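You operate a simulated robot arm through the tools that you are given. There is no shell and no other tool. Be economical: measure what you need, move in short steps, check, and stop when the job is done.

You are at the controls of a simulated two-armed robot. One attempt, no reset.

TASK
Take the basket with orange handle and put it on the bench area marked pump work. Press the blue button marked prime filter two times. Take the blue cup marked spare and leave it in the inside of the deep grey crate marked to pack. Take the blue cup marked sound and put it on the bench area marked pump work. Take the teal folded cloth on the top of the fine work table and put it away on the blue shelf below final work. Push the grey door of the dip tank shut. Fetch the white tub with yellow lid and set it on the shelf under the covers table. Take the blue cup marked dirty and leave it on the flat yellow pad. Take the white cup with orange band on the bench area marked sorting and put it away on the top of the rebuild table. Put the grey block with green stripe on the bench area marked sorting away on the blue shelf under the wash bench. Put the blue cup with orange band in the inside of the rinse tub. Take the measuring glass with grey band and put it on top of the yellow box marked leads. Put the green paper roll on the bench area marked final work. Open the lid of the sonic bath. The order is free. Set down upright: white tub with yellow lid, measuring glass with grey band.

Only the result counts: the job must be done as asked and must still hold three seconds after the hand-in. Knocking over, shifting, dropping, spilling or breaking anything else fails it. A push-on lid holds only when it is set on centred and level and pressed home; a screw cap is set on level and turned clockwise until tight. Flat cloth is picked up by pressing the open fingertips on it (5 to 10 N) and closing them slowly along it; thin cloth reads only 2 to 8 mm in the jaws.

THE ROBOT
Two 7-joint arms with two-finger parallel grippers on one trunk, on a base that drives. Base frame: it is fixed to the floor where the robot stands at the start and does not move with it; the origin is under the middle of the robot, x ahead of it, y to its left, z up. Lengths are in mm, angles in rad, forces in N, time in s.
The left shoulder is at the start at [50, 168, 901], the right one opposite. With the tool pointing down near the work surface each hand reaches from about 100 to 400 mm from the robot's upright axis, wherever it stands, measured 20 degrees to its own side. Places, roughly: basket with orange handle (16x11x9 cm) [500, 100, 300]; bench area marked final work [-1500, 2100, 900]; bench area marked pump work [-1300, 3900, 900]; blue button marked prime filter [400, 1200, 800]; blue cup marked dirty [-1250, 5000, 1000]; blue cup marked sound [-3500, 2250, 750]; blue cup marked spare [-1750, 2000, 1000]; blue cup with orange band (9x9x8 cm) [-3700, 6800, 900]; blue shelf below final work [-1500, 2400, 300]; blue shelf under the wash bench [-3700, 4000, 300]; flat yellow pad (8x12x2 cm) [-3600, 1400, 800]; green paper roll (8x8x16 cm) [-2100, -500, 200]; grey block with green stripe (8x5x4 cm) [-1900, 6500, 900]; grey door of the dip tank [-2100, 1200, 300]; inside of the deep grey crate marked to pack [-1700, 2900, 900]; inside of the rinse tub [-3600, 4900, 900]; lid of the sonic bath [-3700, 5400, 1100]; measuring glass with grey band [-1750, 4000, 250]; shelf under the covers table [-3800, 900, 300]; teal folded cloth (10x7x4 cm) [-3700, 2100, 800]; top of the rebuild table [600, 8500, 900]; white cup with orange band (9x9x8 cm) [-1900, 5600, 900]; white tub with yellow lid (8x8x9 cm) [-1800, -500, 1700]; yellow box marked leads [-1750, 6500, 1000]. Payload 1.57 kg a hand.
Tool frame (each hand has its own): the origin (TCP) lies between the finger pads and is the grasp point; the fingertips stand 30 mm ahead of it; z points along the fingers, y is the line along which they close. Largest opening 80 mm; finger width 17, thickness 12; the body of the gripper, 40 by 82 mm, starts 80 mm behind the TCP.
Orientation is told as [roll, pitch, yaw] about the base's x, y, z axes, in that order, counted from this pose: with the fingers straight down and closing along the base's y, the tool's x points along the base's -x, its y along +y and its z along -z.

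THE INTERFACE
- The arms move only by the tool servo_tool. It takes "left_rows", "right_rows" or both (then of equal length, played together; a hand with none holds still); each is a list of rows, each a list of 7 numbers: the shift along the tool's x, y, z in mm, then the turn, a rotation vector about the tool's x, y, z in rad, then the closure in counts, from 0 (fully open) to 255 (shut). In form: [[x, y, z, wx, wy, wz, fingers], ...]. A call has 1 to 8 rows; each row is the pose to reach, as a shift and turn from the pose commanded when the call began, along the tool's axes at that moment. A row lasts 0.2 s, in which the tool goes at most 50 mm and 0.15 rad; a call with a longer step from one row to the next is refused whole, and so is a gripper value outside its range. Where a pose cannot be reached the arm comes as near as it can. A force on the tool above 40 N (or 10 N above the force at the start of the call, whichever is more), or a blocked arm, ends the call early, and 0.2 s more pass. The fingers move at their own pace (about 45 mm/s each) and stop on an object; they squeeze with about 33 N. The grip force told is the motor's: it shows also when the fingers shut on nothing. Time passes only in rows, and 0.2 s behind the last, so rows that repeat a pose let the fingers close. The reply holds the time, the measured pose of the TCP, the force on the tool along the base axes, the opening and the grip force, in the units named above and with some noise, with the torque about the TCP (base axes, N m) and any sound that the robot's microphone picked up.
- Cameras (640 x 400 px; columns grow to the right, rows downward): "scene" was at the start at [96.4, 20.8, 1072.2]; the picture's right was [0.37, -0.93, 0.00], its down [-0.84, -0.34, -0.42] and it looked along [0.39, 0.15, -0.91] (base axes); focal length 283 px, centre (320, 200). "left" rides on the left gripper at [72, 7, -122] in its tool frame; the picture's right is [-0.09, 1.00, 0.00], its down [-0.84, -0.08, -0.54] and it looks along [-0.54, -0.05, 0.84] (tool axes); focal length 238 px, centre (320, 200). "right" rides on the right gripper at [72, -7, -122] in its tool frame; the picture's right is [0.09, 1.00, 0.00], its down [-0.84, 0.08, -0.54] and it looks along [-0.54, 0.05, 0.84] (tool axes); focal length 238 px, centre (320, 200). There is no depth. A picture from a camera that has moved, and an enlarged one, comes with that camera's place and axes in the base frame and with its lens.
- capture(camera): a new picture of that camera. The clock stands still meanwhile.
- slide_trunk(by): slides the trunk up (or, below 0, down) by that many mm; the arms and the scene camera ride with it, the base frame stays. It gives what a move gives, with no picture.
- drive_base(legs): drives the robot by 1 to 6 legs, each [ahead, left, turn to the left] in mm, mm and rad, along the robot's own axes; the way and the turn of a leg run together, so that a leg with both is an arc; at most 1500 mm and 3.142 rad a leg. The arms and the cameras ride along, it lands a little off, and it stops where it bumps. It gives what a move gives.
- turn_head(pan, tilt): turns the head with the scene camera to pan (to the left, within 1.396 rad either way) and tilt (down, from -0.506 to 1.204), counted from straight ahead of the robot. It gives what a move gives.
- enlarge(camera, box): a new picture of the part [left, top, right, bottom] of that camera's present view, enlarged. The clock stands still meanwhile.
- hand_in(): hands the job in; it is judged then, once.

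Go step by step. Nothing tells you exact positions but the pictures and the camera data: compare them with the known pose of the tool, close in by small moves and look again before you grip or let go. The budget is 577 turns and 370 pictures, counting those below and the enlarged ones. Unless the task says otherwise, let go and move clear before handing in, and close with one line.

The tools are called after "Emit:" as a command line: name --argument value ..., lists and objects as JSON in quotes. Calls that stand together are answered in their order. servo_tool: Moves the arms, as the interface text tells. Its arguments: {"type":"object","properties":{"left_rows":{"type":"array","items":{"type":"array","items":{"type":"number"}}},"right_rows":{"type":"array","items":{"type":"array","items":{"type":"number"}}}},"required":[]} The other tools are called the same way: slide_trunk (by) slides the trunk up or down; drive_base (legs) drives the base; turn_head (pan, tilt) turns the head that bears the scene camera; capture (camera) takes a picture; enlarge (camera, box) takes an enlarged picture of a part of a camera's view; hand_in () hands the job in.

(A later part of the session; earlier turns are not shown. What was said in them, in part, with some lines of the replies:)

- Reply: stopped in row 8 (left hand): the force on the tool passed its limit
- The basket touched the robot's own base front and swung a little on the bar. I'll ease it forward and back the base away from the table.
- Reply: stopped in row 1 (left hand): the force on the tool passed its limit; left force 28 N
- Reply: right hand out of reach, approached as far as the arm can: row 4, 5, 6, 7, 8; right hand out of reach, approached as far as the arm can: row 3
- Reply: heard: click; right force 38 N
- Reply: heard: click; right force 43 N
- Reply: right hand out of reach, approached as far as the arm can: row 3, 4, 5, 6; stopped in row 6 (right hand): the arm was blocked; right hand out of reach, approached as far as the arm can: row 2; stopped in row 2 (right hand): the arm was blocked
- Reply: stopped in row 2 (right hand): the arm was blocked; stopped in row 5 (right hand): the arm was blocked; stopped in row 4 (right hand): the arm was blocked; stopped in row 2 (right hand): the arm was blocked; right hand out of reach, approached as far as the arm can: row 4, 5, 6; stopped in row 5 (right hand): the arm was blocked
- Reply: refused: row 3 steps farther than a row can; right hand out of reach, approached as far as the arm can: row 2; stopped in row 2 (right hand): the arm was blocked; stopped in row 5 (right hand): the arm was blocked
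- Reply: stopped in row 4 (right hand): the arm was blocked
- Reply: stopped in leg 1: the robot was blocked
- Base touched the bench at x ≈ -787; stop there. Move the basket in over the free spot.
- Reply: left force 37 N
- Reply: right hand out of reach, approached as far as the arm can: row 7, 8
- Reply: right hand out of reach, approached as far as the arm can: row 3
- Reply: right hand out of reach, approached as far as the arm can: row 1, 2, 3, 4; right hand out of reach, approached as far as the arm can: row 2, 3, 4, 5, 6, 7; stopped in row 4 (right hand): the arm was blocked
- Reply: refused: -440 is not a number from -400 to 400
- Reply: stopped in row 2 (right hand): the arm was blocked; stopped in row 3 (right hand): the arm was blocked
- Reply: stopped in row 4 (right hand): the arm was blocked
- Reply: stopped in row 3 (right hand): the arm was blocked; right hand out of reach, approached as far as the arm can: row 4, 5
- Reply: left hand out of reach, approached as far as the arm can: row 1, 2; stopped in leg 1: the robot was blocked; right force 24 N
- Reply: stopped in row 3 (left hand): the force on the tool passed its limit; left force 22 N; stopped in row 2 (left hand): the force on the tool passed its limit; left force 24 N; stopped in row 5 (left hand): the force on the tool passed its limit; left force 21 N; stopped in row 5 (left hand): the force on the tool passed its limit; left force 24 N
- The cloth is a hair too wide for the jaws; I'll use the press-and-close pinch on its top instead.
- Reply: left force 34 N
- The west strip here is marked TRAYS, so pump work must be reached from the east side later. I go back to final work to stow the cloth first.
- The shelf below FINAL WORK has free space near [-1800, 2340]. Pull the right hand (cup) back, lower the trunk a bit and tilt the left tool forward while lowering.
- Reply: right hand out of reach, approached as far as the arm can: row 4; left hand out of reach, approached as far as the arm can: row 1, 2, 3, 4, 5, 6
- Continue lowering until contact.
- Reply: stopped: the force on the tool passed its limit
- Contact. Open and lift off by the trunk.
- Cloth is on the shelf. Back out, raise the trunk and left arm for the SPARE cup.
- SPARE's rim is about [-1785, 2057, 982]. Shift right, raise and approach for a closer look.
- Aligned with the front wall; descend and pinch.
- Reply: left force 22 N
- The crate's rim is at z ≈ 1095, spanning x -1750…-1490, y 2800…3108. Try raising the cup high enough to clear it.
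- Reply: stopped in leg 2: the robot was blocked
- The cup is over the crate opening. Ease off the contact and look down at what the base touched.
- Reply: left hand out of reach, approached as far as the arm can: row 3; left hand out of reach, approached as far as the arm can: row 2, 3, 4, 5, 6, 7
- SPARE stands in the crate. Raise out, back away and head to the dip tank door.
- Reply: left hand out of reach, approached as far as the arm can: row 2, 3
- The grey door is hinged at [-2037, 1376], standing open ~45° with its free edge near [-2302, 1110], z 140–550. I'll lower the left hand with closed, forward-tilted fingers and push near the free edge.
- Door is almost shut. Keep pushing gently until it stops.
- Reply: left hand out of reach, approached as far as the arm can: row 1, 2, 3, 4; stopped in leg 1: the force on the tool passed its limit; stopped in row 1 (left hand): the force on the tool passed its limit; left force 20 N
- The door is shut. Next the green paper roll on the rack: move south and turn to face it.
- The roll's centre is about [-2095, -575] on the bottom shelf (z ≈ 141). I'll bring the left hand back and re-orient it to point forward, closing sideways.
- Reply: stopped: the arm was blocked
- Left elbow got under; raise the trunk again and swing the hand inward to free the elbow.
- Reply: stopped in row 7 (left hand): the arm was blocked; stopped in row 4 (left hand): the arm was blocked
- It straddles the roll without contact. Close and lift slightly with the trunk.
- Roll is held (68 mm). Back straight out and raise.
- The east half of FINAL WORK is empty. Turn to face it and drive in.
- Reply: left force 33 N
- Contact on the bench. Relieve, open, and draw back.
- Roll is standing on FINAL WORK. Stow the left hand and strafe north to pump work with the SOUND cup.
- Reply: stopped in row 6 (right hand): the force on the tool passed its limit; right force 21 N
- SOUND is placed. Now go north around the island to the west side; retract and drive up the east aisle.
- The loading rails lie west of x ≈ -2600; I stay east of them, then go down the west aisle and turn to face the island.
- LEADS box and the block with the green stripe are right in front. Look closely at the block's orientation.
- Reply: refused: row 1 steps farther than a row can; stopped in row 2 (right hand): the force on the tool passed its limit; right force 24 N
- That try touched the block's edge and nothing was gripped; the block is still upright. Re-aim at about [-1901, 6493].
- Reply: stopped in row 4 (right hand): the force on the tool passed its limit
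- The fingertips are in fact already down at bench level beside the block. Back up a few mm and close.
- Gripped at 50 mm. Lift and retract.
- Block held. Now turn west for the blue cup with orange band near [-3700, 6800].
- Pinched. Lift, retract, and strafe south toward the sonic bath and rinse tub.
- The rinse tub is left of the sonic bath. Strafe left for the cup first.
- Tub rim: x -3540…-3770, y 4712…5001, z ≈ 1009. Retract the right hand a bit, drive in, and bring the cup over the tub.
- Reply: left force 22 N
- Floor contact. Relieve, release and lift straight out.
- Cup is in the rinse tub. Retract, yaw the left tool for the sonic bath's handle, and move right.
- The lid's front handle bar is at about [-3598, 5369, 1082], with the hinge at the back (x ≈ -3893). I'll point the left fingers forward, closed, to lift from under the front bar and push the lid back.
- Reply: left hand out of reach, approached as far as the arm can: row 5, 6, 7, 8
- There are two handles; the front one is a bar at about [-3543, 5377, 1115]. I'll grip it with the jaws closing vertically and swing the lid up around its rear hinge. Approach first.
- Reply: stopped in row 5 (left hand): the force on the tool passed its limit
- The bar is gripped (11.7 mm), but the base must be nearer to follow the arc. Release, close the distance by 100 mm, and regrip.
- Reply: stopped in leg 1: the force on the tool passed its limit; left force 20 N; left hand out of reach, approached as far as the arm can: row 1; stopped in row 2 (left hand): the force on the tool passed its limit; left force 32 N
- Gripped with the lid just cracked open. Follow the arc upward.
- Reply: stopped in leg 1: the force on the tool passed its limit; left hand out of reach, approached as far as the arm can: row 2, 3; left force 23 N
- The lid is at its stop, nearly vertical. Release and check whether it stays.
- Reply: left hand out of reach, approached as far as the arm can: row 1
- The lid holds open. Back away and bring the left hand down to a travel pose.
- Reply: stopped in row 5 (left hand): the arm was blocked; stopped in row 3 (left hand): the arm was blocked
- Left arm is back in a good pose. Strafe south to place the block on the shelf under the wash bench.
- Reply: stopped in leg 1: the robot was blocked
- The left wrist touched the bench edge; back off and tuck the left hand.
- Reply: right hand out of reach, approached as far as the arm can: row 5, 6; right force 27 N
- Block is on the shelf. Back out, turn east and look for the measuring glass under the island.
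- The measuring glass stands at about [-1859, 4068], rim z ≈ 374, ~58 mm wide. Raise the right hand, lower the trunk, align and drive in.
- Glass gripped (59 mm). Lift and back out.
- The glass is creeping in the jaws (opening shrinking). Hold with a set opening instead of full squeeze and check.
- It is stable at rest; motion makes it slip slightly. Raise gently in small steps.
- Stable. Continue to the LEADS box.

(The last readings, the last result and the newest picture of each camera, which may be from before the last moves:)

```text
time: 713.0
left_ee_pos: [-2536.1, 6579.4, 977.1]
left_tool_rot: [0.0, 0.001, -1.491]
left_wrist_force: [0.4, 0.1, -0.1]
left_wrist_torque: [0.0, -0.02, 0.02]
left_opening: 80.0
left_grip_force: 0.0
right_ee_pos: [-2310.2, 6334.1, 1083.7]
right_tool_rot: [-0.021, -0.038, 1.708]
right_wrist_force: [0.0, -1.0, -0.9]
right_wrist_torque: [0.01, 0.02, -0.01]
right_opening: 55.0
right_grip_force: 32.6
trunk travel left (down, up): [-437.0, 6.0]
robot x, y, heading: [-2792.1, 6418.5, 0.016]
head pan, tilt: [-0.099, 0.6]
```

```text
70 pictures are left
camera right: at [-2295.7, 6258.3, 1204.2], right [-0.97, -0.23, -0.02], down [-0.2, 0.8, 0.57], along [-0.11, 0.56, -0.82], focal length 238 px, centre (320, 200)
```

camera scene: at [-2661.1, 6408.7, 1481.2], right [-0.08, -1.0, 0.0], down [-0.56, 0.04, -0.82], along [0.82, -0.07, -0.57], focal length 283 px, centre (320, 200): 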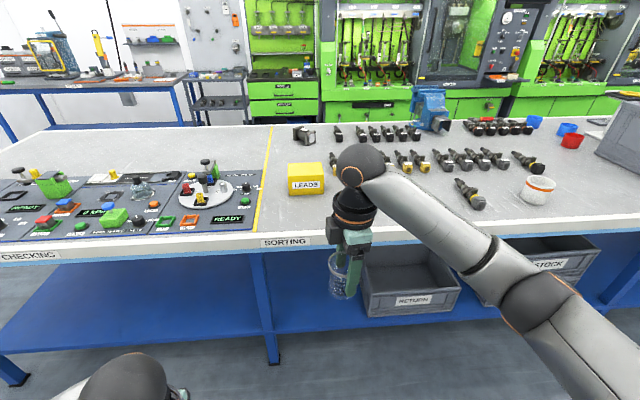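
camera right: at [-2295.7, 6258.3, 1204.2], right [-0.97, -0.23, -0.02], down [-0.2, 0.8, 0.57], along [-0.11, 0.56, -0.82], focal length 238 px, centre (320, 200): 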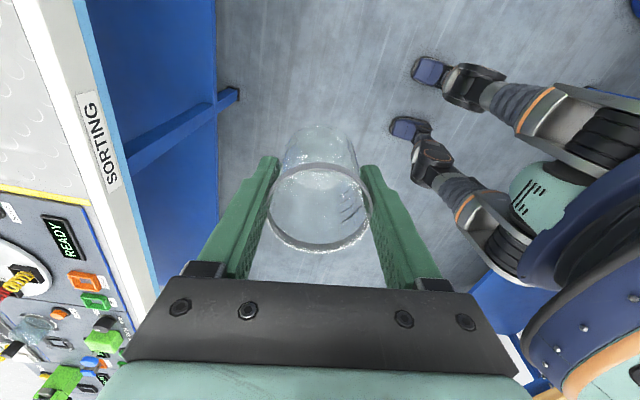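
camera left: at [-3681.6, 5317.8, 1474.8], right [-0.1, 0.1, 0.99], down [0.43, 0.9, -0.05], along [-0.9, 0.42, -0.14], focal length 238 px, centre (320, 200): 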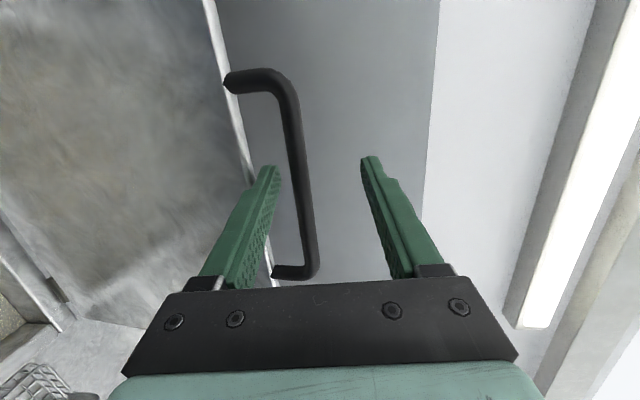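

LEADS box top is about [-1725, 6396, 971]. Drive in gently.

Emit:
drive_base --legs '[[0, 70, 0], [480, 0, -0.015]]'

Emit:
turn_head --pan -0.2 --tilt 0.8

Emit:
capture --camera "scene"

Emit:
capture --camera "right"

```text
time: 716.5
left_ee_pos: [-2060.6, 6651.6, 977.9]
left_tool_rot: [-0.002, 0.001, -1.502]
left_wrist_force: [-0.7, 0.4, -0.2]
left_wrist_torque: [0.02, 0.05, 0.02]
left_opening: 79.9
left_grip_force: 0.0
right_ee_pos: [-1837.4, 6404.1, 1084.1]
right_tool_rot: [-0.022, -0.036, 1.696]
right_wrist_force: [-0.5, 0.7, -0.3]
right_wrist_torque: [-0.02, 0.0, 0.0]
right_opening: 55.1
right_grip_force: 32.8
trunk travel left (down, up): [-437.0, 6.0]
robot x, y, heading: [-2317.1, 6492.9, 0.006]
head pan, tilt: [-0.099, 0.6]
```

```text
time: 717.2
left_ee_pos: [-2059.5, 6652.6, 978.9]
left_tool_rot: [0.0, 0.002, -1.504]
left_wrist_force: [-0.2, 0.1, 0.2]
left_wrist_torque: [-0.04, 0.01, -0.02]
left_opening: 80.2
left_grip_force: 0.1
right_ee_pos: [-1836.6, 6404.3, 1084.0]
right_tool_rot: [-0.022, -0.037, 1.695]
right_wrist_force: [0.2, -1.0, -1.0]
right_wrist_torque: [0.0, 0.0, -0.05]
right_opening: 55.0
right_grip_force: 32.9
trunk travel left (down, up): [-437.0, 6.0]
robot x, y, heading: [-2314.7, 6492.4, 0.009]
head pan, tilt: [-0.201, 0.799]
```

```text
69 pictures are left
camera scene: at [-2195.3, 6476.0, 1464.5], right [-0.19, -0.98, 0.0], down [-0.7, 0.14, -0.7], along [0.68, -0.13, -0.72], focal length 283 px, centre (320, 200)
```

scene: 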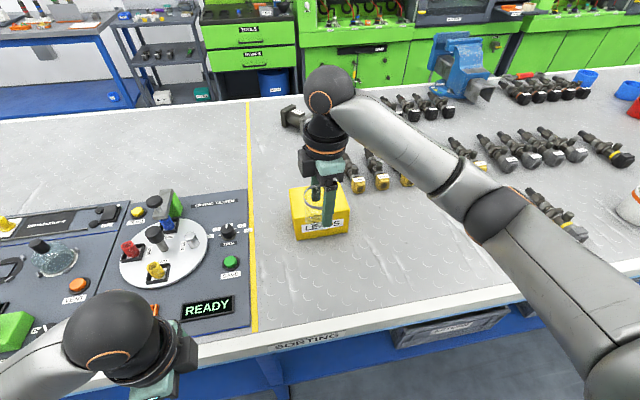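

```text
68 pictures are left
camera right: at [-1822.9, 6328.4, 1204.3], right [-0.98, -0.21, -0.02], down [-0.19, 0.8, 0.57], along [-0.1, 0.56, -0.82], focal length 238 px, centre (320, 200)
```

right: 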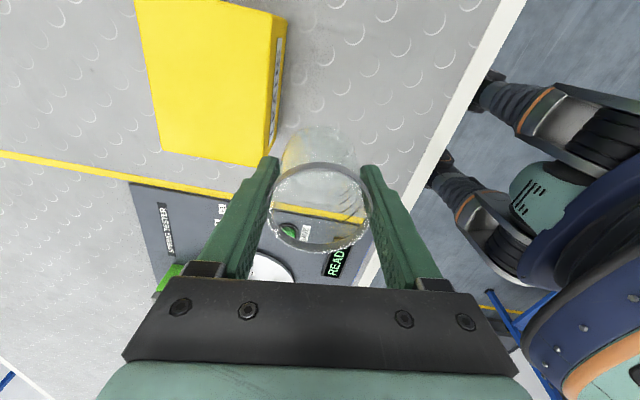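

Emit:
servo_tool --right_rows '[[4, -15, 0, 0, 0, 0, 255], [10, -40, 0, 0, 0, 0, 255], [17, -67, 0, 0, 0, 0, 255], [23, -92, 0, 0, 0, 0, 255], [27, -108, 0, 0, 0, 0, 255]]'

Emit:
capture --camera "right"

Emit:
enlarge --camera "scene" --box '[250, 120, 390, 260]'

```text
time: 718.4
left_ee_pos: [-2059.4, 6652.0, 977.9]
left_tool_rot: [0.0, 0.002, -1.502]
left_wrist_force: [-0.1, 0.5, 0.2]
left_wrist_torque: [0.02, -0.02, -0.01]
left_opening: 80.0
left_grip_force: 0.1
right_ee_pos: [-1727.1, 6389.7, 1084.4]
right_tool_rot: [-0.02, -0.036, 1.696]
right_wrist_force: [0.2, -0.1, -0.2]
right_wrist_torque: [-0.01, -0.01, 0.01]
right_opening: 55.1
right_grip_force: 33.1
trunk travel left (down, up): [-437.0, 6.0]
robot x, y, heading: [-2313.0, 6492.7, 0.007]
head pan, tilt: [-0.201, 0.799]
```

```text
67 pictures are left
camera right: at [-1711.8, 6314.9, 1205.4], right [-0.98, -0.21, -0.02], down [-0.19, 0.8, 0.57], along [-0.1, 0.56, -0.82], focal length 238 px, centre (320, 200)
```

right: 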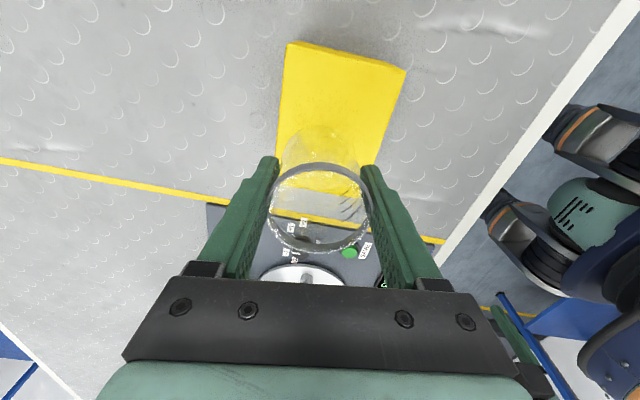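

```text
2.86 times, centred on (320, 190) of scene
camera zoom: at [-2195.1, 6476.1, 1464.4], right [-0.19, -0.98, 0.0], down [-0.7, 0.14, -0.7], along [0.68, -0.13, -0.72], focal length 809 px, centre (320, 229)
```

zoom: 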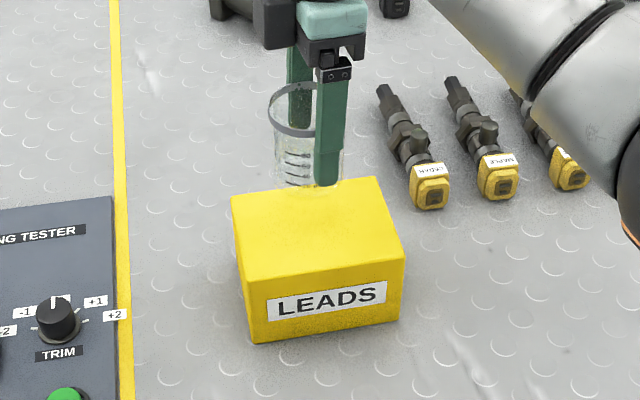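

Emit:
servo_tool --right_rows '[[0, 0, 8, 0, 0, 0, 255], [0, 0, 18, 0, 0, 0, 255], [0, 0, 27, 0, 0, 0, 255], [0, 0, 34, 0, 0, 0, 255], [0, 0, 39, 0, 0, 0, 255]]'

Emit:
enlarge --camera "scene" --box '[250, 120, 390, 260]'

```text
time: 719.6
left_ee_pos: [-2059.1, 6651.9, 977.8]
left_tool_rot: [0.0, 0.0, -1.502]
left_wrist_force: [0.5, 0.0, 0.3]
left_wrist_torque: [0.0, -0.02, 0.01]
left_opening: 80.3
left_grip_force: 0.0
right_ee_pos: [-1726.3, 6392.2, 1045.4]
right_tool_rot: [-0.022, -0.037, 1.694]
right_wrist_force: [-0.5, 0.4, 0.2]
right_wrist_torque: [0.01, -0.01, 0.0]
right_opening: 54.8
right_grip_force: 32.9
trunk travel left (down, up): [-437.0, 6.0]
robot x, y, heading: [-2316.0, 6492.5, 0.01]
head pan, tilt: [-0.201, 0.799]
```

```text
2.86 times, centred on (320, 190) of scene
camera zoom: at [-2195.2, 6476.0, 1464.4], right [-0.19, -0.98, 0.0], down [-0.7, 0.14, -0.7], along [0.68, -0.13, -0.72], focal length 809 px, centre (320, 229)
```

zoom: 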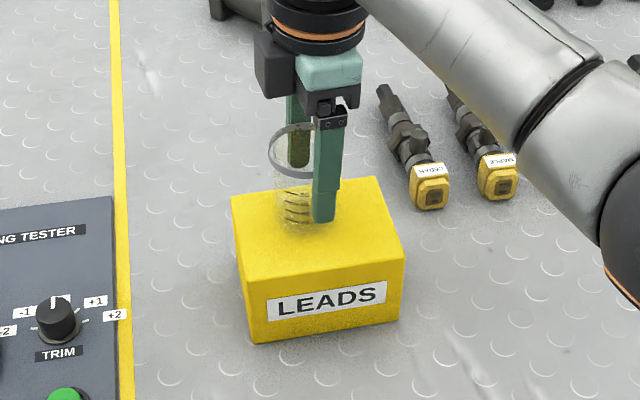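

Emit:
servo_tool --right_rows '[[0, 0, 4, 0, 0, 0, 255], [0, 0, 7, 0, 0, 0, 255], [0, 0, 10, 0, 0, 0, 255], [0, 0, 12, 0, 0, 0, 255]]'

Emit:
enlarge --camera "scene" --box '[280, 150, 360, 230]'

```text
time: 720.6
left_ee_pos: [-2061.5, 6650.1, 978.4]
left_tool_rot: [0.0, 0.002, -1.503]
left_wrist_force: [0.5, 0.1, -0.8]
left_wrist_torque: [0.01, 0.01, 0.03]
left_opening: 79.9
left_grip_force: 0.0
right_ee_pos: [-1725.2, 6393.5, 1038.1]
right_tool_rot: [-0.029, -0.037, 1.695]
right_wrist_force: [1.0, -1.8, 18.2]
right_wrist_torque: [-0.11, 0.4, 0.04]
right_opening: 55.2
right_grip_force: 32.8
trunk travel left (down, up): [-437.0, 6.0]
robot x, y, heading: [-2315.8, 6492.1, 0.008]
head pan, tilt: [-0.201, 0.799]
```

```text
5.00 times, centred on (320, 190) of scene
camera zoom: at [-2197.1, 6476.0, 1465.0], right [-0.19, -0.98, 0.0], down [-0.7, 0.14, -0.7], along [0.69, -0.13, -0.72], focal length 1415 px, centre (320, 250)
```

zoom: 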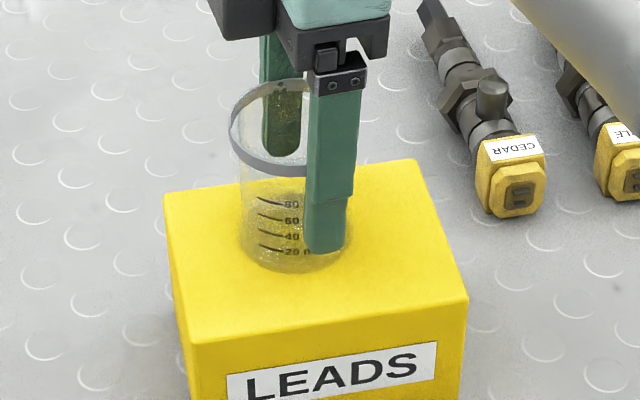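

Glass stands on the box. Relieve, open slowly, and lift straight up.

Emit:
servo_tool --right_rows '[[0, 0, -4, 0, 0, 0, 255], [0, 0, -5, 0, 0, 0, 75], [0, 0, -5, 0, 0, 0, 55], [0, 0, -5, 0, 0, 0, 30], [0, 0, -5, 0, 0, 0, 0], [0, 0, -5, 0, 0, 0, 0]]'

Emit:
capture --camera "right"

```text
time: 722.0
left_ee_pos: [-2060.4, 6651.9, 977.9]
left_tool_rot: [0.0, 0.001, -1.503]
left_wrist_force: [-0.6, -0.5, 0.2]
left_wrist_torque: [0.01, 0.01, 0.01]
left_opening: 80.1
left_grip_force: 0.0
right_ee_pos: [-1725.8, 6392.1, 1038.9]
right_tool_rot: [-0.021, -0.036, 1.696]
right_wrist_force: [0.7, 0.4, 0.3]
right_wrist_torque: [0.01, 0.01, 0.01]
right_opening: 79.8
right_grip_force: 0.1
trunk travel left (down, up): [-437.0, 6.0]
robot x, y, heading: [-2313.2, 6493.2, 0.007]
head pan, tilt: [-0.201, 0.799]
```

```text
63 pictures are left
camera right: at [-1711.6, 6316.5, 1159.5], right [-0.98, -0.21, -0.02], down [-0.19, 0.8, 0.57], along [-0.1, 0.56, -0.82], focal length 238 px, centre (320, 200)
```

right: 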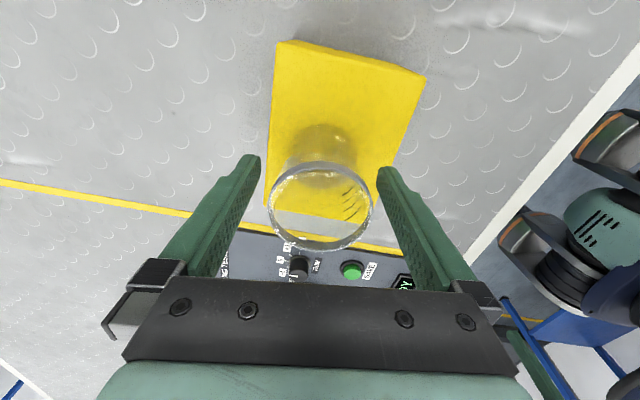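

Emit:
servo_tool --right_rows '[[0, 0, -25, 0, 0, 0, 0], [0, 0, -60, 0, 0, 0, 0], [0, 0, -95, 0, 0, 0, 0], [0, 0, -115, 0, 0, 0, 0], [0, 45, -115, 0, 0, 0, 0], [0, 90, -110, 0, 0, 0, 0], [0, 130, -100, 0, 0, 0, 0]]'

Emit:
enlarge --camera "scene" --box '[250, 120, 390, 260]'

```text
time: 723.6
left_ee_pos: [-2061.3, 6651.3, 977.7]
left_tool_rot: [0.0, 0.001, -1.502]
left_wrist_force: [-0.4, -0.9, 0.3]
left_wrist_torque: [0.0, -0.05, 0.0]
left_opening: 79.9
left_grip_force: 0.1
right_ee_pos: [-1857.2, 6372.1, 1135.8]
right_tool_rot: [-0.019, -0.037, 1.693]
right_wrist_force: [-0.2, 0.0, 0.2]
right_wrist_torque: [-0.03, -0.03, 0.02]
right_opening: 79.8
right_grip_force: 0.1
trunk travel left (down, up): [-437.0, 6.0]
robot x, y, heading: [-2319.2, 6491.7, 0.007]
head pan, tilt: [-0.201, 0.799]
```

```text
2.86 times, centred on (320, 190) of scene
camera zoom: at [-2195.8, 6475.4, 1464.5], right [-0.19, -0.98, 0.0], down [-0.7, 0.14, -0.7], along [0.68, -0.13, -0.72], focal length 809 px, centre (320, 229)
```

zoom: 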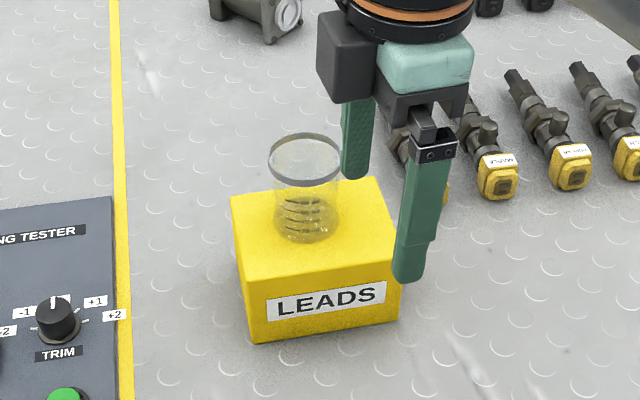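

The glass stands upright on the LEADS box. Last item: the white cup with orange band in SORTING, near [-1885, 5572].

Emit:
drive_base --legs '[[-200, 0, 0], [0, -780, 0]]'

Emit:
turn_head --pan -0.2 --tilt 0.7

Emit:
capture --camera "scene"

Emit:
capture --camera "right"

```text
time: 728.9
left_ee_pos: [-2256.7, 5880.9, 978.8]
left_tool_rot: [0.0, 0.004, -1.516]
left_wrist_force: [-0.2, -0.4, 0.6]
left_wrist_torque: [0.0, 0.02, -0.01]
left_opening: 80.2
left_grip_force: 0.0
right_ee_pos: [-2054.7, 5599.0, 1135.9]
right_tool_rot: [-0.02, -0.038, 1.681]
right_wrist_force: [-0.2, 0.7, -0.4]
right_wrist_torque: [0.04, 0.0, 0.03]
right_opening: 80.0
right_grip_force: 0.0
trunk travel left (down, up): [-437.0, 6.0]
robot x, y, heading: [-2513.7, 5726.7, -0.007]
head pan, tilt: [-0.201, 0.799]
```

```text
time: 729.6
left_ee_pos: [-2257.0, 5882.6, 977.7]
left_tool_rot: [0.001, 0.002, -1.516]
left_wrist_force: [-0.3, -0.5, 0.3]
left_wrist_torque: [-0.02, -0.04, 0.0]
left_opening: 80.3
left_grip_force: 0.1
right_ee_pos: [-2055.5, 5599.1, 1136.1]
right_tool_rot: [-0.02, -0.036, 1.683]
right_wrist_force: [-0.8, 0.2, 0.1]
right_wrist_torque: [-0.01, -0.03, 0.01]
right_opening: 80.4
right_grip_force: 0.0
trunk travel left (down, up): [-437.0, 6.0]
robot x, y, heading: [-2509.0, 5722.9, -0.009]
head pan, tilt: [-0.201, 0.7]
```

```text
61 pictures are left
camera scene: at [-2389.1, 5706.1, 1472.6], right [-0.2, -0.98, 0.0], down [-0.63, 0.13, -0.76], along [0.75, -0.16, -0.64], focal length 283 px, centre (320, 200)
```

scene: 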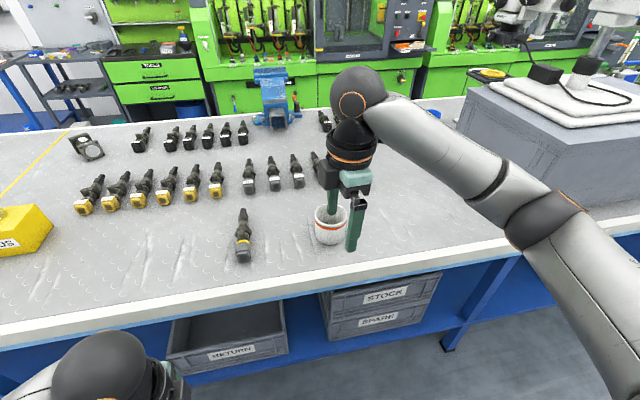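

```text
60 pictures are left
camera right: at [-2042.3, 5524.0, 1256.7], right [-0.98, -0.2, -0.02], down [-0.18, 0.8, 0.57], along [-0.1, 0.56, -0.82], focal length 238 px, centre (320, 200)
```

right: 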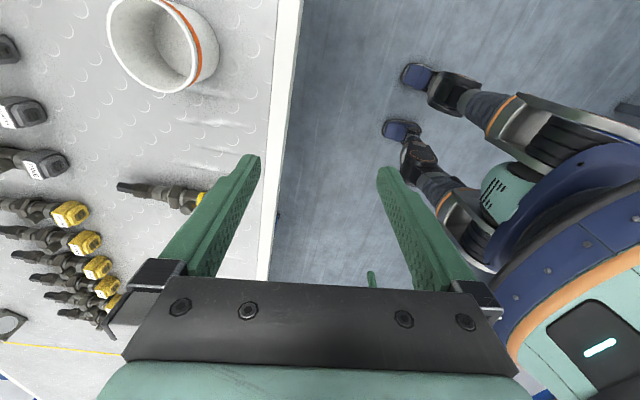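

Emit:
drive_base --legs '[[140, -32, 0]]'

Emit:
servo_tool --right_rows '[[0, 0, 40, 0, 0, 0, 60], [0, 0, 80, 0, 0, 0, 110], [0, 0, 105, 0, 0, 0, 110]]'

Emit:
capture --camera "right"

```text
time: 730.9
left_ee_pos: [-2115.9, 5849.3, 978.2]
left_tool_rot: [-0.002, 0.002, -1.515]
left_wrist_force: [-0.7, -0.3, -0.3]
left_wrist_torque: [0.01, 0.02, 0.01]
left_opening: 80.0
left_grip_force: 0.0
right_ee_pos: [-1915.3, 5567.4, 1135.2]
right_tool_rot: [-0.021, -0.037, 1.682]
right_wrist_force: [0.0, 0.7, 0.2]
right_wrist_torque: [0.03, 0.02, 0.02]
right_opening: 79.7
right_grip_force: 0.0
trunk travel left (down, up): [-437.0, 6.0]
robot x, y, heading: [-2375.5, 5693.1, -0.001]
head pan, tilt: [-0.201, 0.7]
```

```text
time: 731.7
left_ee_pos: [-2115.6, 5848.3, 978.2]
left_tool_rot: [0.0, 0.001, -1.515]
left_wrist_force: [-0.8, -0.5, 0.0]
left_wrist_torque: [-0.01, -0.01, -0.02]
left_opening: 79.8
left_grip_force: 0.1
right_ee_pos: [-1914.0, 5571.2, 1030.7]
right_tool_rot: [-0.021, -0.036, 1.682]
right_wrist_force: [0.1, 0.2, -0.5]
right_wrist_torque: [0.01, 0.03, 0.01]
right_opening: 45.4
right_grip_force: 0.0
trunk travel left (down, up): [-437.0, 6.0]
robot x, y, heading: [-2373.0, 5690.1, -0.003]
head pan, tilt: [-0.201, 0.7]
```

```text
59 pictures are left
camera right: at [-1900.7, 5494.8, 1152.4], right [-0.98, -0.2, -0.02], down [-0.18, 0.8, 0.57], along [-0.1, 0.56, -0.82], focal length 238 px, centre (320, 200)
```

right: 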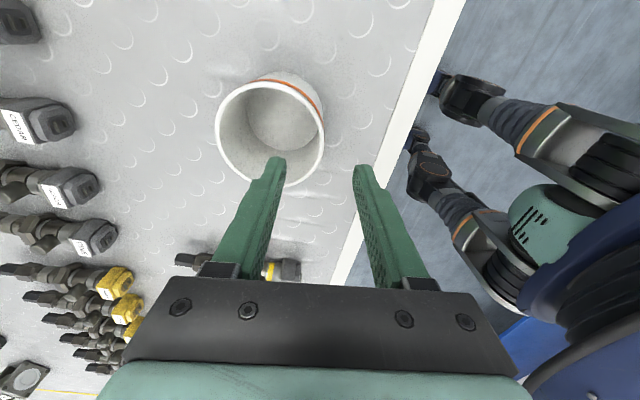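

Emit:
servo_tool --right_rows '[[3, 0, 25, 0, 0, 0, 110], [5, 0, 50, 0, 0, 0, 110], [5, 0, 66, 0, 0, 0, 110], [5, 0, 66, 0, 0, 0, 180], [5, 0, 66, 0, 0, 0, 255], [5, 0, 66, 0, 0, 0, 255], [5, 0, 66, 0, 0, 0, 255]]'

Emit:
capture --camera "right"

```text
time: 733.3
left_ee_pos: [-2117.7, 5848.3, 977.6]
left_tool_rot: [0.0, 0.002, -1.515]
left_wrist_force: [0.3, -0.8, 1.3]
left_wrist_torque: [0.01, -0.02, 0.02]
left_opening: 80.2
left_grip_force: 0.1
right_ee_pos: [-1910.9, 5569.3, 965.4]
right_tool_rot: [-0.02, -0.037, 1.681]
right_wrist_force: [-0.1, -1.1, 0.9]
right_wrist_torque: [0.01, -0.11, -0.05]
right_opening: 4.3
right_grip_force: 24.5
trunk travel left (down, up): [-437.0, 6.0]
robot x, y, heading: [-2374.3, 5692.5, -0.007]
head pan, tilt: [-0.201, 0.7]
```

```text
58 pictures are left
camera right: at [-1899.3, 5492.9, 1085.4], right [-0.98, -0.2, -0.02], down [-0.18, 0.8, 0.57], along [-0.09, 0.56, -0.82], focal length 238 px, centre (320, 200)
```

right: 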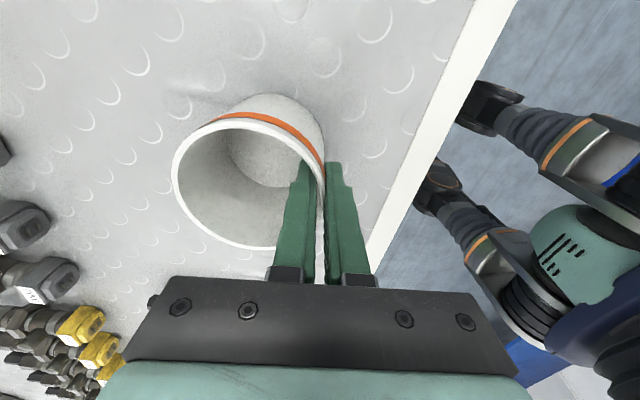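

Pinched. Lift, retract, and head north around the island end toward the rebuild table.

Emit:
servo_tool --right_rows '[[0, 0, -30, 0, 0, 0, 255], [0, 0, -75, 0, 0, 0, 255], [0, 0, -110, 0, 0, 0, 255], [0, 45, -120, 0, 0, 0, 255], [0, 85, -120, 0, 0, 0, 255]]'

Emit:
drive_base --legs '[[-200, 0, 0], [0, 1500, 0], [0, 0, 1.575], [0, -330, 0]]'

Emit:
turn_head --pan 0 --tilt 0.6

Emit:
capture --camera "scene"

```text
time: 734.5
left_ee_pos: [-2116.3, 5848.3, 979.7]
left_tool_rot: [0.0, 0.003, -1.516]
left_wrist_force: [-0.5, -0.1, 0.4]
left_wrist_torque: [0.0, -0.01, -0.02]
left_opening: 79.8
left_grip_force: 0.1
right_ee_pos: [-1998.9, 5554.7, 1083.4]
right_tool_rot: [-0.021, -0.035, 1.681]
right_wrist_force: [-0.8, -0.5, 0.2]
right_wrist_torque: [-0.01, 0.02, -0.02]
right_opening: 4.1
right_grip_force: 24.7
trunk travel left (down, up): [-437.0, 6.0]
robot x, y, heading: [-2378.5, 5693.5, 0.001]
head pan, tilt: [-0.201, 0.7]
```

```text
time: 748.8
left_ee_pos: [-2391.5, 7446.8, 977.6]
left_tool_rot: [-0.001, 0.003, 0.051]
left_wrist_force: [-0.2, -0.7, -0.4]
left_wrist_torque: [-0.05, 0.03, 0.0]
left_opening: 80.1
left_grip_force: 0.1
right_ee_pos: [-2097.8, 7562.6, 1081.3]
right_tool_rot: [-0.021, -0.036, -3.033]
right_wrist_force: [-0.6, 0.7, -0.3]
right_wrist_torque: [0.0, 0.01, 0.01]
right_opening: 3.8
right_grip_force: 24.7
trunk travel left (down, up): [-437.0, 6.0]
robot x, y, heading: [-2238.8, 7188.4, 1.564]
head pan, tilt: [-0.201, 0.7]
```

```text
time: 749.5
left_ee_pos: [-2392.5, 7447.2, 978.5]
left_tool_rot: [0.0, 0.002, 0.052]
left_wrist_force: [-0.5, -0.1, 0.4]
left_wrist_torque: [-0.02, 0.0, -0.04]
left_opening: 80.0
left_grip_force: 0.0
right_ee_pos: [-2098.5, 7563.0, 1081.9]
right_tool_rot: [-0.022, -0.037, -3.033]
right_wrist_force: [0.9, 0.7, -0.6]
right_wrist_torque: [-0.01, 0.02, 0.01]
right_opening: 3.8
right_grip_force: 25.0
trunk travel left (down, up): [-437.0, 6.0]
robot x, y, heading: [-2234.5, 7188.1, 1.564]
head pan, tilt: [0.0, 0.6]
```

```text
57 pictures are left
camera scene: at [-2235.8, 7316.1, 1481.3], right [1.0, -0.01, 0.0], down [0.0, -0.57, -0.82], along [0.01, 0.82, -0.57], focal length 283 px, centre (320, 200)
```

scene: 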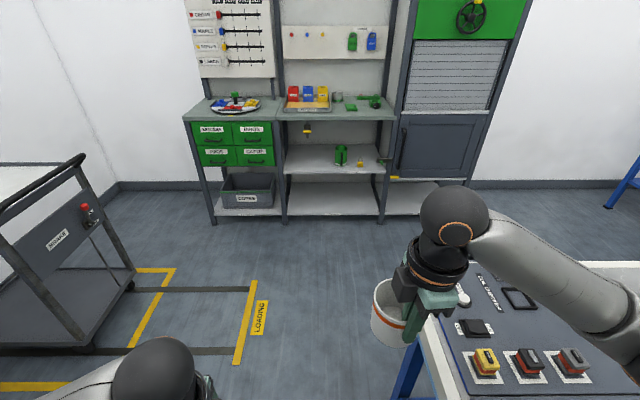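

Emit:
drive_base --legs '[[600, 25, 0], [690, 0, 0], [0, 0, -1.57], [1400, 0, 0]]'

Emit:
turn_head --pan 0 --tilt 0.4

Emit:
capture --camera "scene"

```text
time: 766.8
left_ee_pos: [-586.2, 8644.8, 978.8]
left_tool_rot: [-0.001, 0.002, -1.501]
left_wrist_force: [-0.9, -0.3, 0.0]
left_wrist_torque: [0.02, -0.03, -0.01]
left_opening: 80.1
left_grip_force: 0.1
right_ee_pos: [-463.2, 8352.1, 1083.1]
right_tool_rot: [-0.022, -0.037, 1.699]
right_wrist_force: [-0.1, 0.5, 0.7]
right_wrist_torque: [-0.01, 0.01, -0.01]
right_opening: 3.0
right_grip_force: 24.8
trunk travel left (down, up): [-437.0, 6.0]
robot x, y, heading: [-839.9, 8483.5, 0.007]
head pan, tilt: [0.0, 0.6]
```

```text
time: 767.5
left_ee_pos: [-585.7, 8644.4, 977.6]
left_tool_rot: [0.0, 0.002, -1.5]
left_wrist_force: [-0.4, -0.1, 0.0]
left_wrist_torque: [0.01, -0.01, 0.0]
left_opening: 80.0
left_grip_force: 0.1
right_ee_pos: [-462.8, 8352.8, 1081.7]
right_tool_rot: [-0.021, -0.037, 1.698]
right_wrist_force: [-0.2, -0.1, -0.6]
right_wrist_torque: [-0.02, 0.0, -0.02]
right_opening: 2.7
right_grip_force: 24.4
trunk travel left (down, up): [-437.0, 6.0]
robot x, y, heading: [-838.5, 8484.0, 0.009]
head pan, tilt: [0.0, 0.4]
```

```text
56 pictures are left
camera scene: at [-706.3, 8484.2, 1499.5], right [0.01, -1.0, 0.0], down [-0.39, 0.0, -0.92], along [0.92, 0.01, -0.39], focal length 283 px, centre (320, 200)
```

scene: 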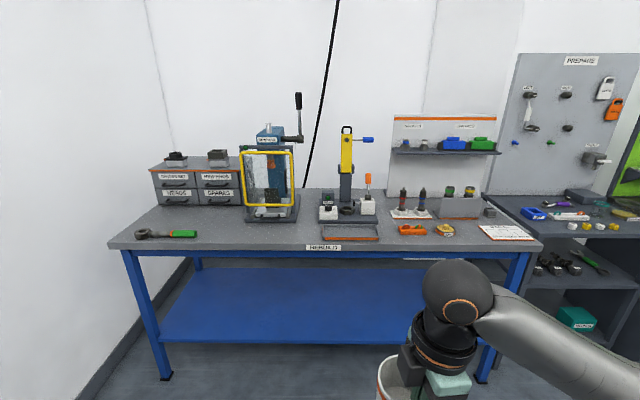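

Emit:
capture --camera "right"

```text
55 pictures are left
camera right: at [-448.7, 8276.4, 1203.4], right [-0.98, -0.22, -0.02], down [-0.19, 0.8, 0.57], along [-0.1, 0.56, -0.82], focal length 238 px, centre (320, 200)
```

right: 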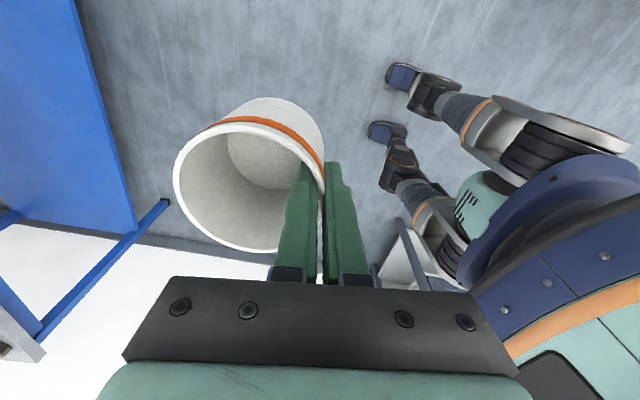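

Cup still held. Strafe left and drive up to the rebuild table.

Emit:
drive_base --legs '[[0, 290, 0], [650, 0, 0]]'

Emit:
turn_head --pan -0.2 --tilt 0.7

Emit:
capture --camera "scene"

Emit:
capture --camera "right"

```text
time: 772.7
left_ee_pos: [60.9, 8948.3, 979.1]
left_tool_rot: [-0.002, 0.001, -1.496]
left_wrist_force: [0.6, -0.1, 0.2]
left_wrist_torque: [-0.03, 0.01, 0.0]
left_opening: 80.1
left_grip_force: 0.0
right_ee_pos: [184.5, 8655.6, 1081.8]
right_tool_rot: [-0.02, -0.038, 1.702]
right_wrist_force: [-0.7, 1.1, -0.2]
right_wrist_torque: [-0.02, 0.06, 0.01]
right_opening: 2.7
right_grip_force: 24.0
trunk travel left (down, up): [-437.0, 6.0]
robot x, y, heading: [-195.1, 8783.9, 0.012]
head pan, tilt: [0.0, 0.4]
```

```text
time: 773.5
left_ee_pos: [62.6, 8946.4, 979.0]
left_tool_rot: [0.001, 0.002, -1.497]
left_wrist_force: [0.2, 0.1, -0.1]
left_wrist_torque: [-0.01, 0.0, 0.01]
left_opening: 79.9
left_grip_force: 0.0
right_ee_pos: [184.2, 8655.6, 1082.5]
right_tool_rot: [-0.022, -0.038, 1.703]
right_wrist_force: [0.4, -0.1, -0.8]
right_wrist_torque: [0.01, 0.01, -0.01]
right_opening: 2.7
right_grip_force: 23.8
trunk travel left (down, up): [-437.0, 6.0]
robot x, y, heading: [-196.4, 8788.3, 0.013]
head pan, tilt: [-0.201, 0.7]
```

```text
54 pictures are left
camera scene: at [-68.4, 8769.5, 1472.7], right [-0.18, -0.98, 0.0], down [-0.63, 0.12, -0.77], along [0.75, -0.14, -0.64], focal length 283 px, centre (320, 200)
```

scene: 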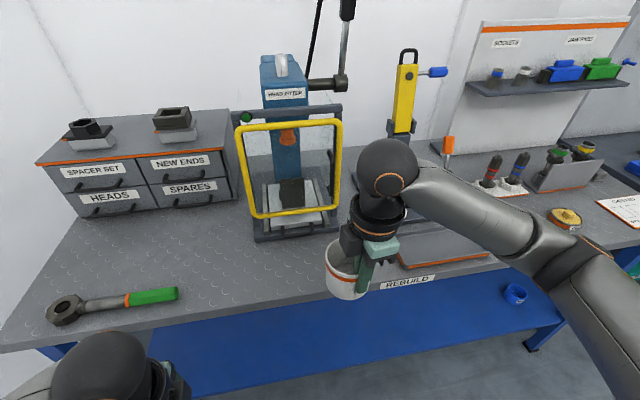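

```text
53 pictures are left
camera right: at [199.2, 8579.8, 1203.4], right [-0.97, -0.22, -0.02], down [-0.2, 0.8, 0.57], along [-0.11, 0.56, -0.82], focal length 238 px, centre (320, 200)
```

right: 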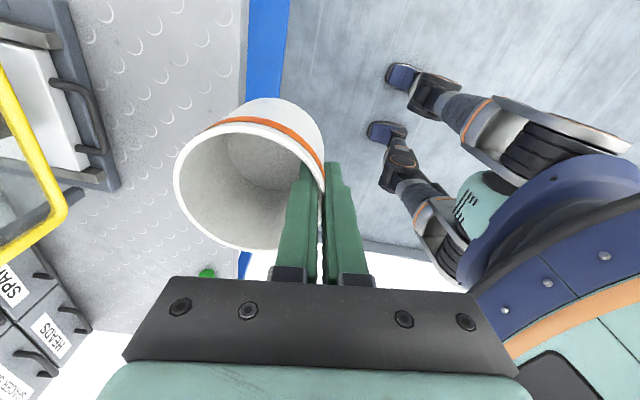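

Emit:
drive_base --legs '[[122, 15, 0]]'

Emit:
servo_tool --right_rows '[[0, -5, 20, 0, 0, 0, 255], [0, -10, 45, 0, 0, 0, 255], [0, -12, 70, 0, 0, 0, 255]]'

Emit:
capture --camera "right"

Emit:
capture --camera "scene"

```text
time: 774.8
left_ee_pos: [182.3, 8964.3, 977.9]
left_tool_rot: [-0.002, 0.001, -1.493]
left_wrist_force: [-0.5, -0.1, -1.2]
left_wrist_torque: [0.04, 0.02, 0.0]
left_opening: 80.0
left_grip_force: 0.1
right_ee_pos: [307.2, 8673.7, 1081.5]
right_tool_rot: [-0.021, -0.038, 1.704]
right_wrist_force: [0.4, -0.7, -0.9]
right_wrist_torque: [-0.04, 0.05, 0.0]
right_opening: 2.9
right_grip_force: 24.5
trunk travel left (down, up): [-437.0, 6.0]
robot x, y, heading: [-70.8, 8798.4, 0.017]
head pan, tilt: [-0.201, 0.7]
```

```text
time: 775.6
left_ee_pos: [182.9, 8963.8, 978.0]
left_tool_rot: [-0.001, 0.003, -1.497]
left_wrist_force: [-0.1, 0.2, -0.9]
left_wrist_torque: [-0.01, 0.0, 0.02]
left_opening: 80.4
left_grip_force: 0.0
right_ee_pos: [318.6, 8677.0, 1013.0]
right_tool_rot: [-0.02, -0.037, 1.704]
right_wrist_force: [-0.1, 0.1, -0.5]
right_wrist_torque: [0.0, 0.03, 0.04]
right_opening: 2.6
right_grip_force: 23.6
trunk travel left (down, up): [-437.0, 6.0]
robot x, y, heading: [-73.5, 8802.8, 0.011]
head pan, tilt: [-0.201, 0.7]
```

```text
52 pictures are left
camera right: at [333.4, 8601.2, 1134.0], right [-0.97, -0.22, -0.02], down [-0.2, 0.8, 0.57], along [-0.11, 0.56, -0.82], focal length 238 px, centre (320, 200)
```

right: 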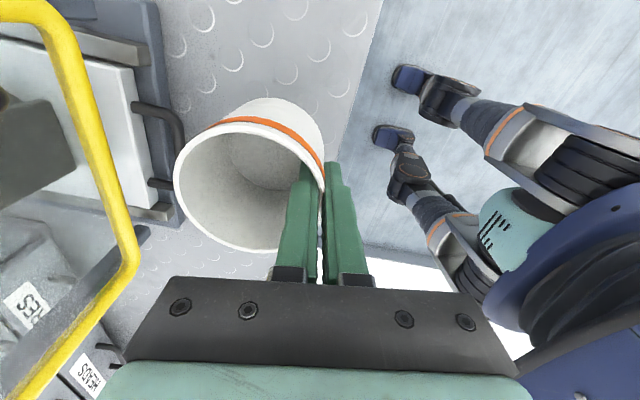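

```text
51 pictures are left
camera scene: at [52.6, 8786.3, 1472.7], right [-0.18, -0.98, 0.0], down [-0.63, 0.12, -0.76], along [0.75, -0.14, -0.64], focal length 283 px, centre (320, 200)
```

scene: 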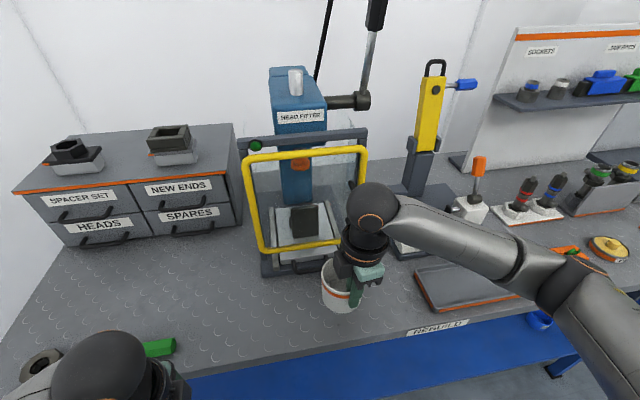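

The fitter's yellow guard corner is close; shift the hand 75 mm to the right, away from it, before lowering.

Emit:
servo_tool --right_rows '[[20, 6, 0, 0, 0, 0, 255], [45, 6, 0, 0, 0, 0, 255], [70, 0, 0, 0, 0, 0, 255], [78, 0, 0, 0, 0, 0, 255]]'

Emit:
capture --camera "scene"

Emit:
capture --camera "right"

```text
time: 776.6
left_ee_pos: [182.1, 8964.1, 979.1]
left_tool_rot: [-0.001, 0.002, -1.496]
left_wrist_force: [-0.2, 0.4, -0.7]
left_wrist_torque: [-0.01, 0.01, 0.0]
left_opening: 79.8
left_grip_force: 0.0
right_ee_pos: [329.7, 8599.9, 1010.9]
right_tool_rot: [-0.021, -0.037, 1.703]
right_wrist_force: [-0.1, -0.4, 0.1]
right_wrist_torque: [0.04, 0.03, -0.03]
right_opening: 2.6
right_grip_force: 23.9
trunk travel left (down, up): [-437.0, 6.0]
robot x, y, heading: [-73.2, 8802.5, 0.017]
head pan, tilt: [-0.201, 0.7]
```

```text
50 pictures are left
camera scene: at [52.4, 8786.4, 1472.7], right [-0.18, -0.98, 0.0], down [-0.63, 0.12, -0.76], along [0.75, -0.14, -0.64], focal length 283 px, centre (320, 200)
```

scene: 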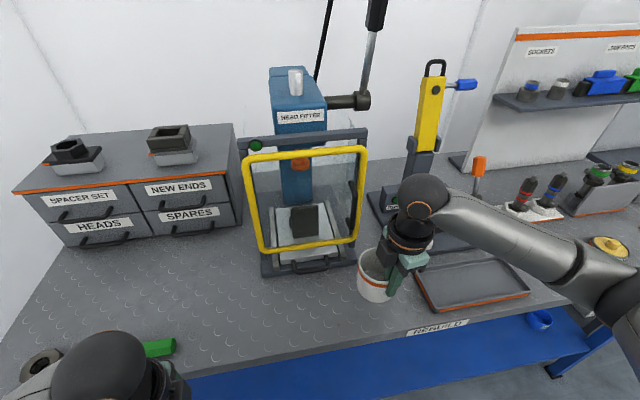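

```text
49 pictures are left
camera right: at [343.9, 8524.5, 1130.9], right [-0.97, -0.22, -0.02], down [-0.2, 0.8, 0.57], along [-0.11, 0.56, -0.82], focal length 238 px, centre (320, 200)
```

right: 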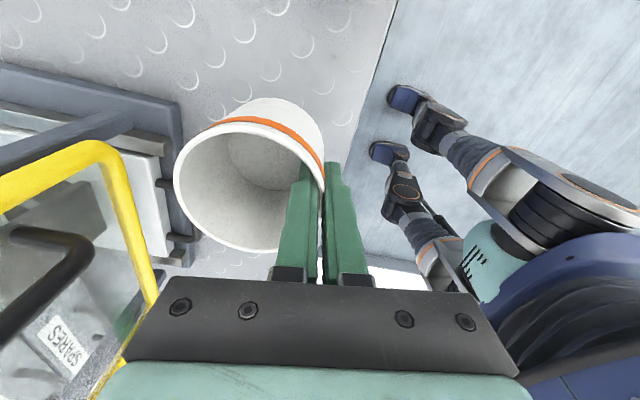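

Emit:
servo_tool --right_rows '[[0, 0, 15, 0, 0, 0, 255], [0, 0, 27, 0, 0, 0, 255], [0, 0, 34, 0, 0, 0, 255], [0, 0, 40, 0, 0, 0, 255], [0, 0, 46, 0, 0, 0, 255], [0, 0, 51, 0, 0, 0, 255], [0, 0, 55, 0, 0, 0, 255]]'

Emit:
enlarge --camera "scene" --box '[300, 180, 480, 340]'

```text
time: 778.2
left_ee_pos: [182.0, 8965.1, 979.5]
left_tool_rot: [0.0, 0.001, -1.497]
left_wrist_force: [-0.3, 0.9, -0.2]
left_wrist_torque: [0.02, 0.02, 0.03]
left_opening: 80.2
left_grip_force: 0.0
right_ee_pos: [329.9, 8602.2, 954.9]
right_tool_rot: [-0.022, -0.039, 1.703]
right_wrist_force: [-0.2, 0.0, -0.8]
right_wrist_torque: [-0.03, 0.06, -0.01]
right_opening: 2.2
right_grip_force: 23.7
trunk travel left (down, up): [-437.0, 6.0]
robot x, y, heading: [-71.2, 8801.5, 0.012]
head pan, tilt: [-0.201, 0.7]
```

```text
2.50 times, centred on (390, 260) of scene
camera zoom: at [52.5, 8786.4, 1472.7], right [-0.18, -0.98, 0.0], down [-0.63, 0.12, -0.76], along [0.75, -0.14, -0.64], focal length 708 px, centre (145, 50)
```

zoom: 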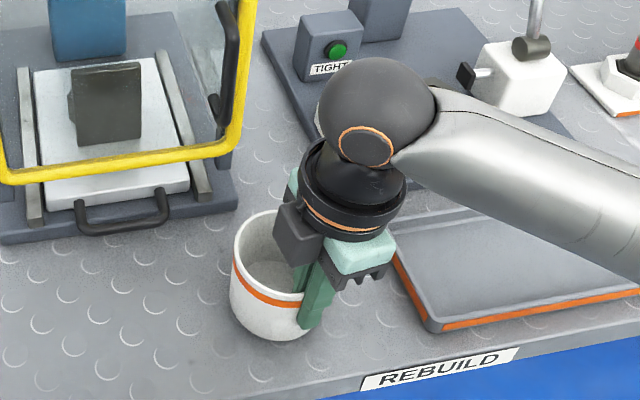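

Emit:
servo_tool --right_rows '[[0, 0, 4, 0, 0, 0, 255], [0, 0, 8, 0, 0, 0, 255], [0, 0, 12, 0, 0, 0, 255], [0, 0, 16, 0, 0, 0, 255], [0, 0, 20, 0, 0, 0, 255], [0, 0, 24, 0, 0, 0, 255]]'

Emit:
enlarge --camera "scene" --box '[300, 180, 480, 340]'

```text
time: 779.6
left_ee_pos: [180.9, 8964.3, 978.8]
left_tool_rot: [0.0, 0.002, -1.496]
left_wrist_force: [0.7, -0.2, 0.2]
left_wrist_torque: [0.02, 0.01, 0.0]
left_opening: 80.1
left_grip_force: 0.1
right_ee_pos: [329.8, 8604.1, 933.3]
right_tool_rot: [-0.027, -0.037, 1.704]
right_wrist_force: [1.3, 0.9, 21.5]
right_wrist_torque: [-0.01, -0.28, -0.04]
right_opening: 2.6
right_grip_force: 23.7
trunk travel left (down, up): [-437.0, 6.0]
robot x, y, heading: [-74.3, 8802.7, 0.007]
head pan, tilt: [-0.201, 0.7]
```

```text
2.50 times, centred on (390, 260) of scene
camera zoom: at [50.8, 8787.5, 1473.0], right [-0.18, -0.98, 0.0], down [-0.63, 0.12, -0.77], along [0.75, -0.14, -0.64], focal length 708 px, centre (145, 50)
```

zoom: 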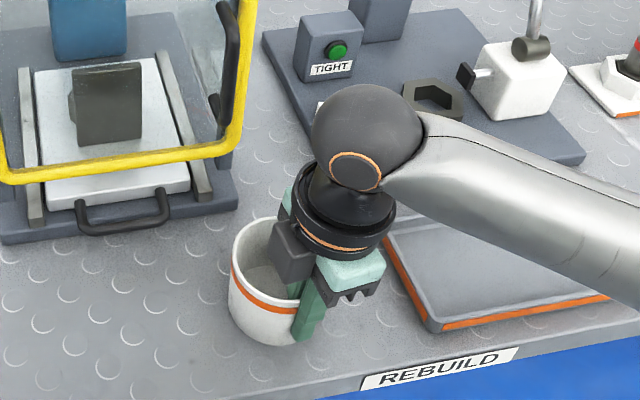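

Contact. Relieve, release and lift off.

Emit:
servo_tool --right_rows '[[0, 0, -4, 0, 0, 0, 240], [0, 0, -4, 0, 0, 0, 205], [0, 0, -4, 0, 0, 0, 165], [0, 0, -4, 0, 0, 0, 130], [0, 0, -35, 0, 0, 0, 130], [0, 0, -80, 0, 0, 0, 130], [0, 0, -125, 0, 0, 0, 130], [0, 0, -150, 0, 0, 0, 130]]'

Emit:
capture --camera "scene"

Emit:
capture --camera "right"

```text
time: 781.4
left_ee_pos: [182.5, 8964.1, 979.4]
left_tool_rot: [0.0, 0.003, -1.495]
left_wrist_force: [-0.1, -0.2, 0.2]
left_wrist_torque: [0.0, 0.0, -0.03]
left_opening: 80.1
left_grip_force: 0.0
right_ee_pos: [327.6, 8596.8, 1080.7]
right_tool_rot: [-0.02, -0.037, 1.7]
right_wrist_force: [0.1, -0.4, 0.4]
right_wrist_torque: [-0.01, -0.02, 0.0]
right_opening: 39.1
right_grip_force: 0.0
trunk travel left (down, up): [-437.0, 6.0]
robot x, y, heading: [-73.2, 8805.4, 0.008]
head pan, tilt: [-0.201, 0.7]
```

```text
46 pictures are left
camera scene: at [52.4, 8786.5, 1472.7], right [-0.18, -0.98, 0.0], down [-0.63, 0.12, -0.77], along [0.75, -0.14, -0.64], focal length 283 px, centre (320, 200)
```

scene: 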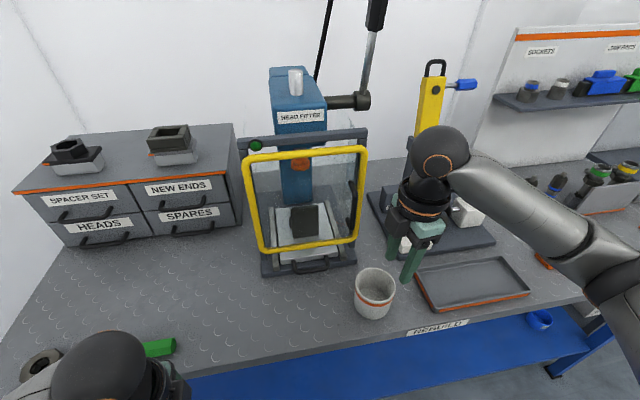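

```text
45 pictures are left
camera right: at [342.3, 8520.7, 1201.5], right [-0.97, -0.22, -0.02], down [-0.19, 0.8, 0.57], along [-0.11, 0.56, -0.82], focal length 238 px, centre (320, 200)
```

right: 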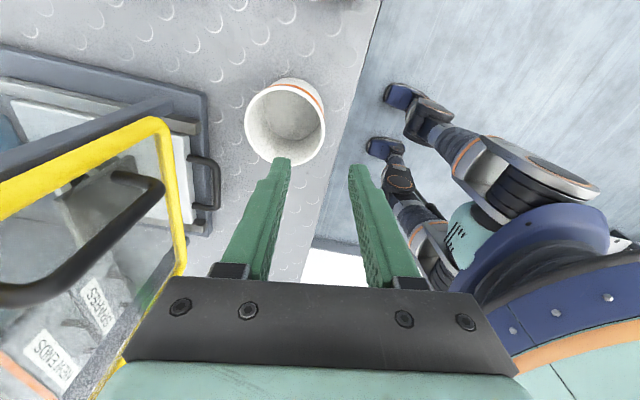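

The cup stands on the rebuild table. Back clear, then hand in.

Emit:
drive_base --legs '[[-300, 0, 0]]'

Emit:
capture --camera "scene"

```text
time: 783.4
left_ee_pos: [-120.6, 8959.0, 977.0]
left_tool_rot: [0.001, 0.002, -1.499]
left_wrist_force: [0.0, -0.7, 0.1]
left_wrist_torque: [-0.02, -0.01, -0.02]
left_opening: 79.9
left_grip_force: 0.0
right_ee_pos: [22.9, 8591.1, 1080.3]
right_tool_rot: [-0.02, -0.037, 1.698]
right_wrist_force: [0.4, 0.7, 0.1]
right_wrist_torque: [-0.02, 0.01, -0.01]
right_opening: 39.1
right_grip_force: 0.0
trunk travel left (down, up): [-437.0, 6.0]
robot x, y, heading: [-375.8, 8799.4, 0.012]
head pan, tilt: [-0.201, 0.7]
```

```text
44 pictures are left
camera scene: at [-250.8, 8781.7, 1472.8], right [-0.19, -0.98, 0.0], down [-0.63, 0.12, -0.77], along [0.75, -0.14, -0.64], focal length 283 px, centre (320, 200)
```

scene: 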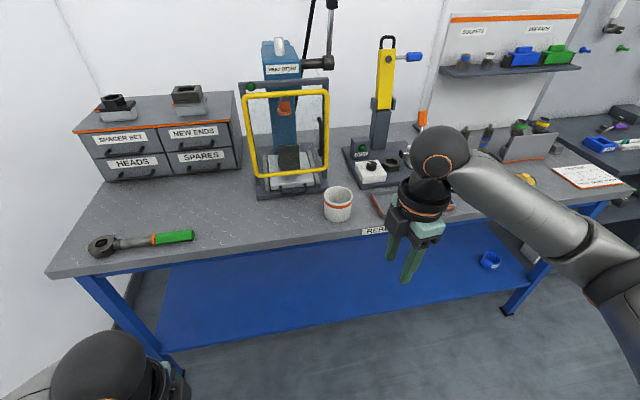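

All fourteen items are placed and both hands are clear of everything, so I am handing in.

Emit:
hand_in

```text
The job is handed in.
```

I did all fourteen items and handed the job in with both hands empty and clear; no result has come back yet.
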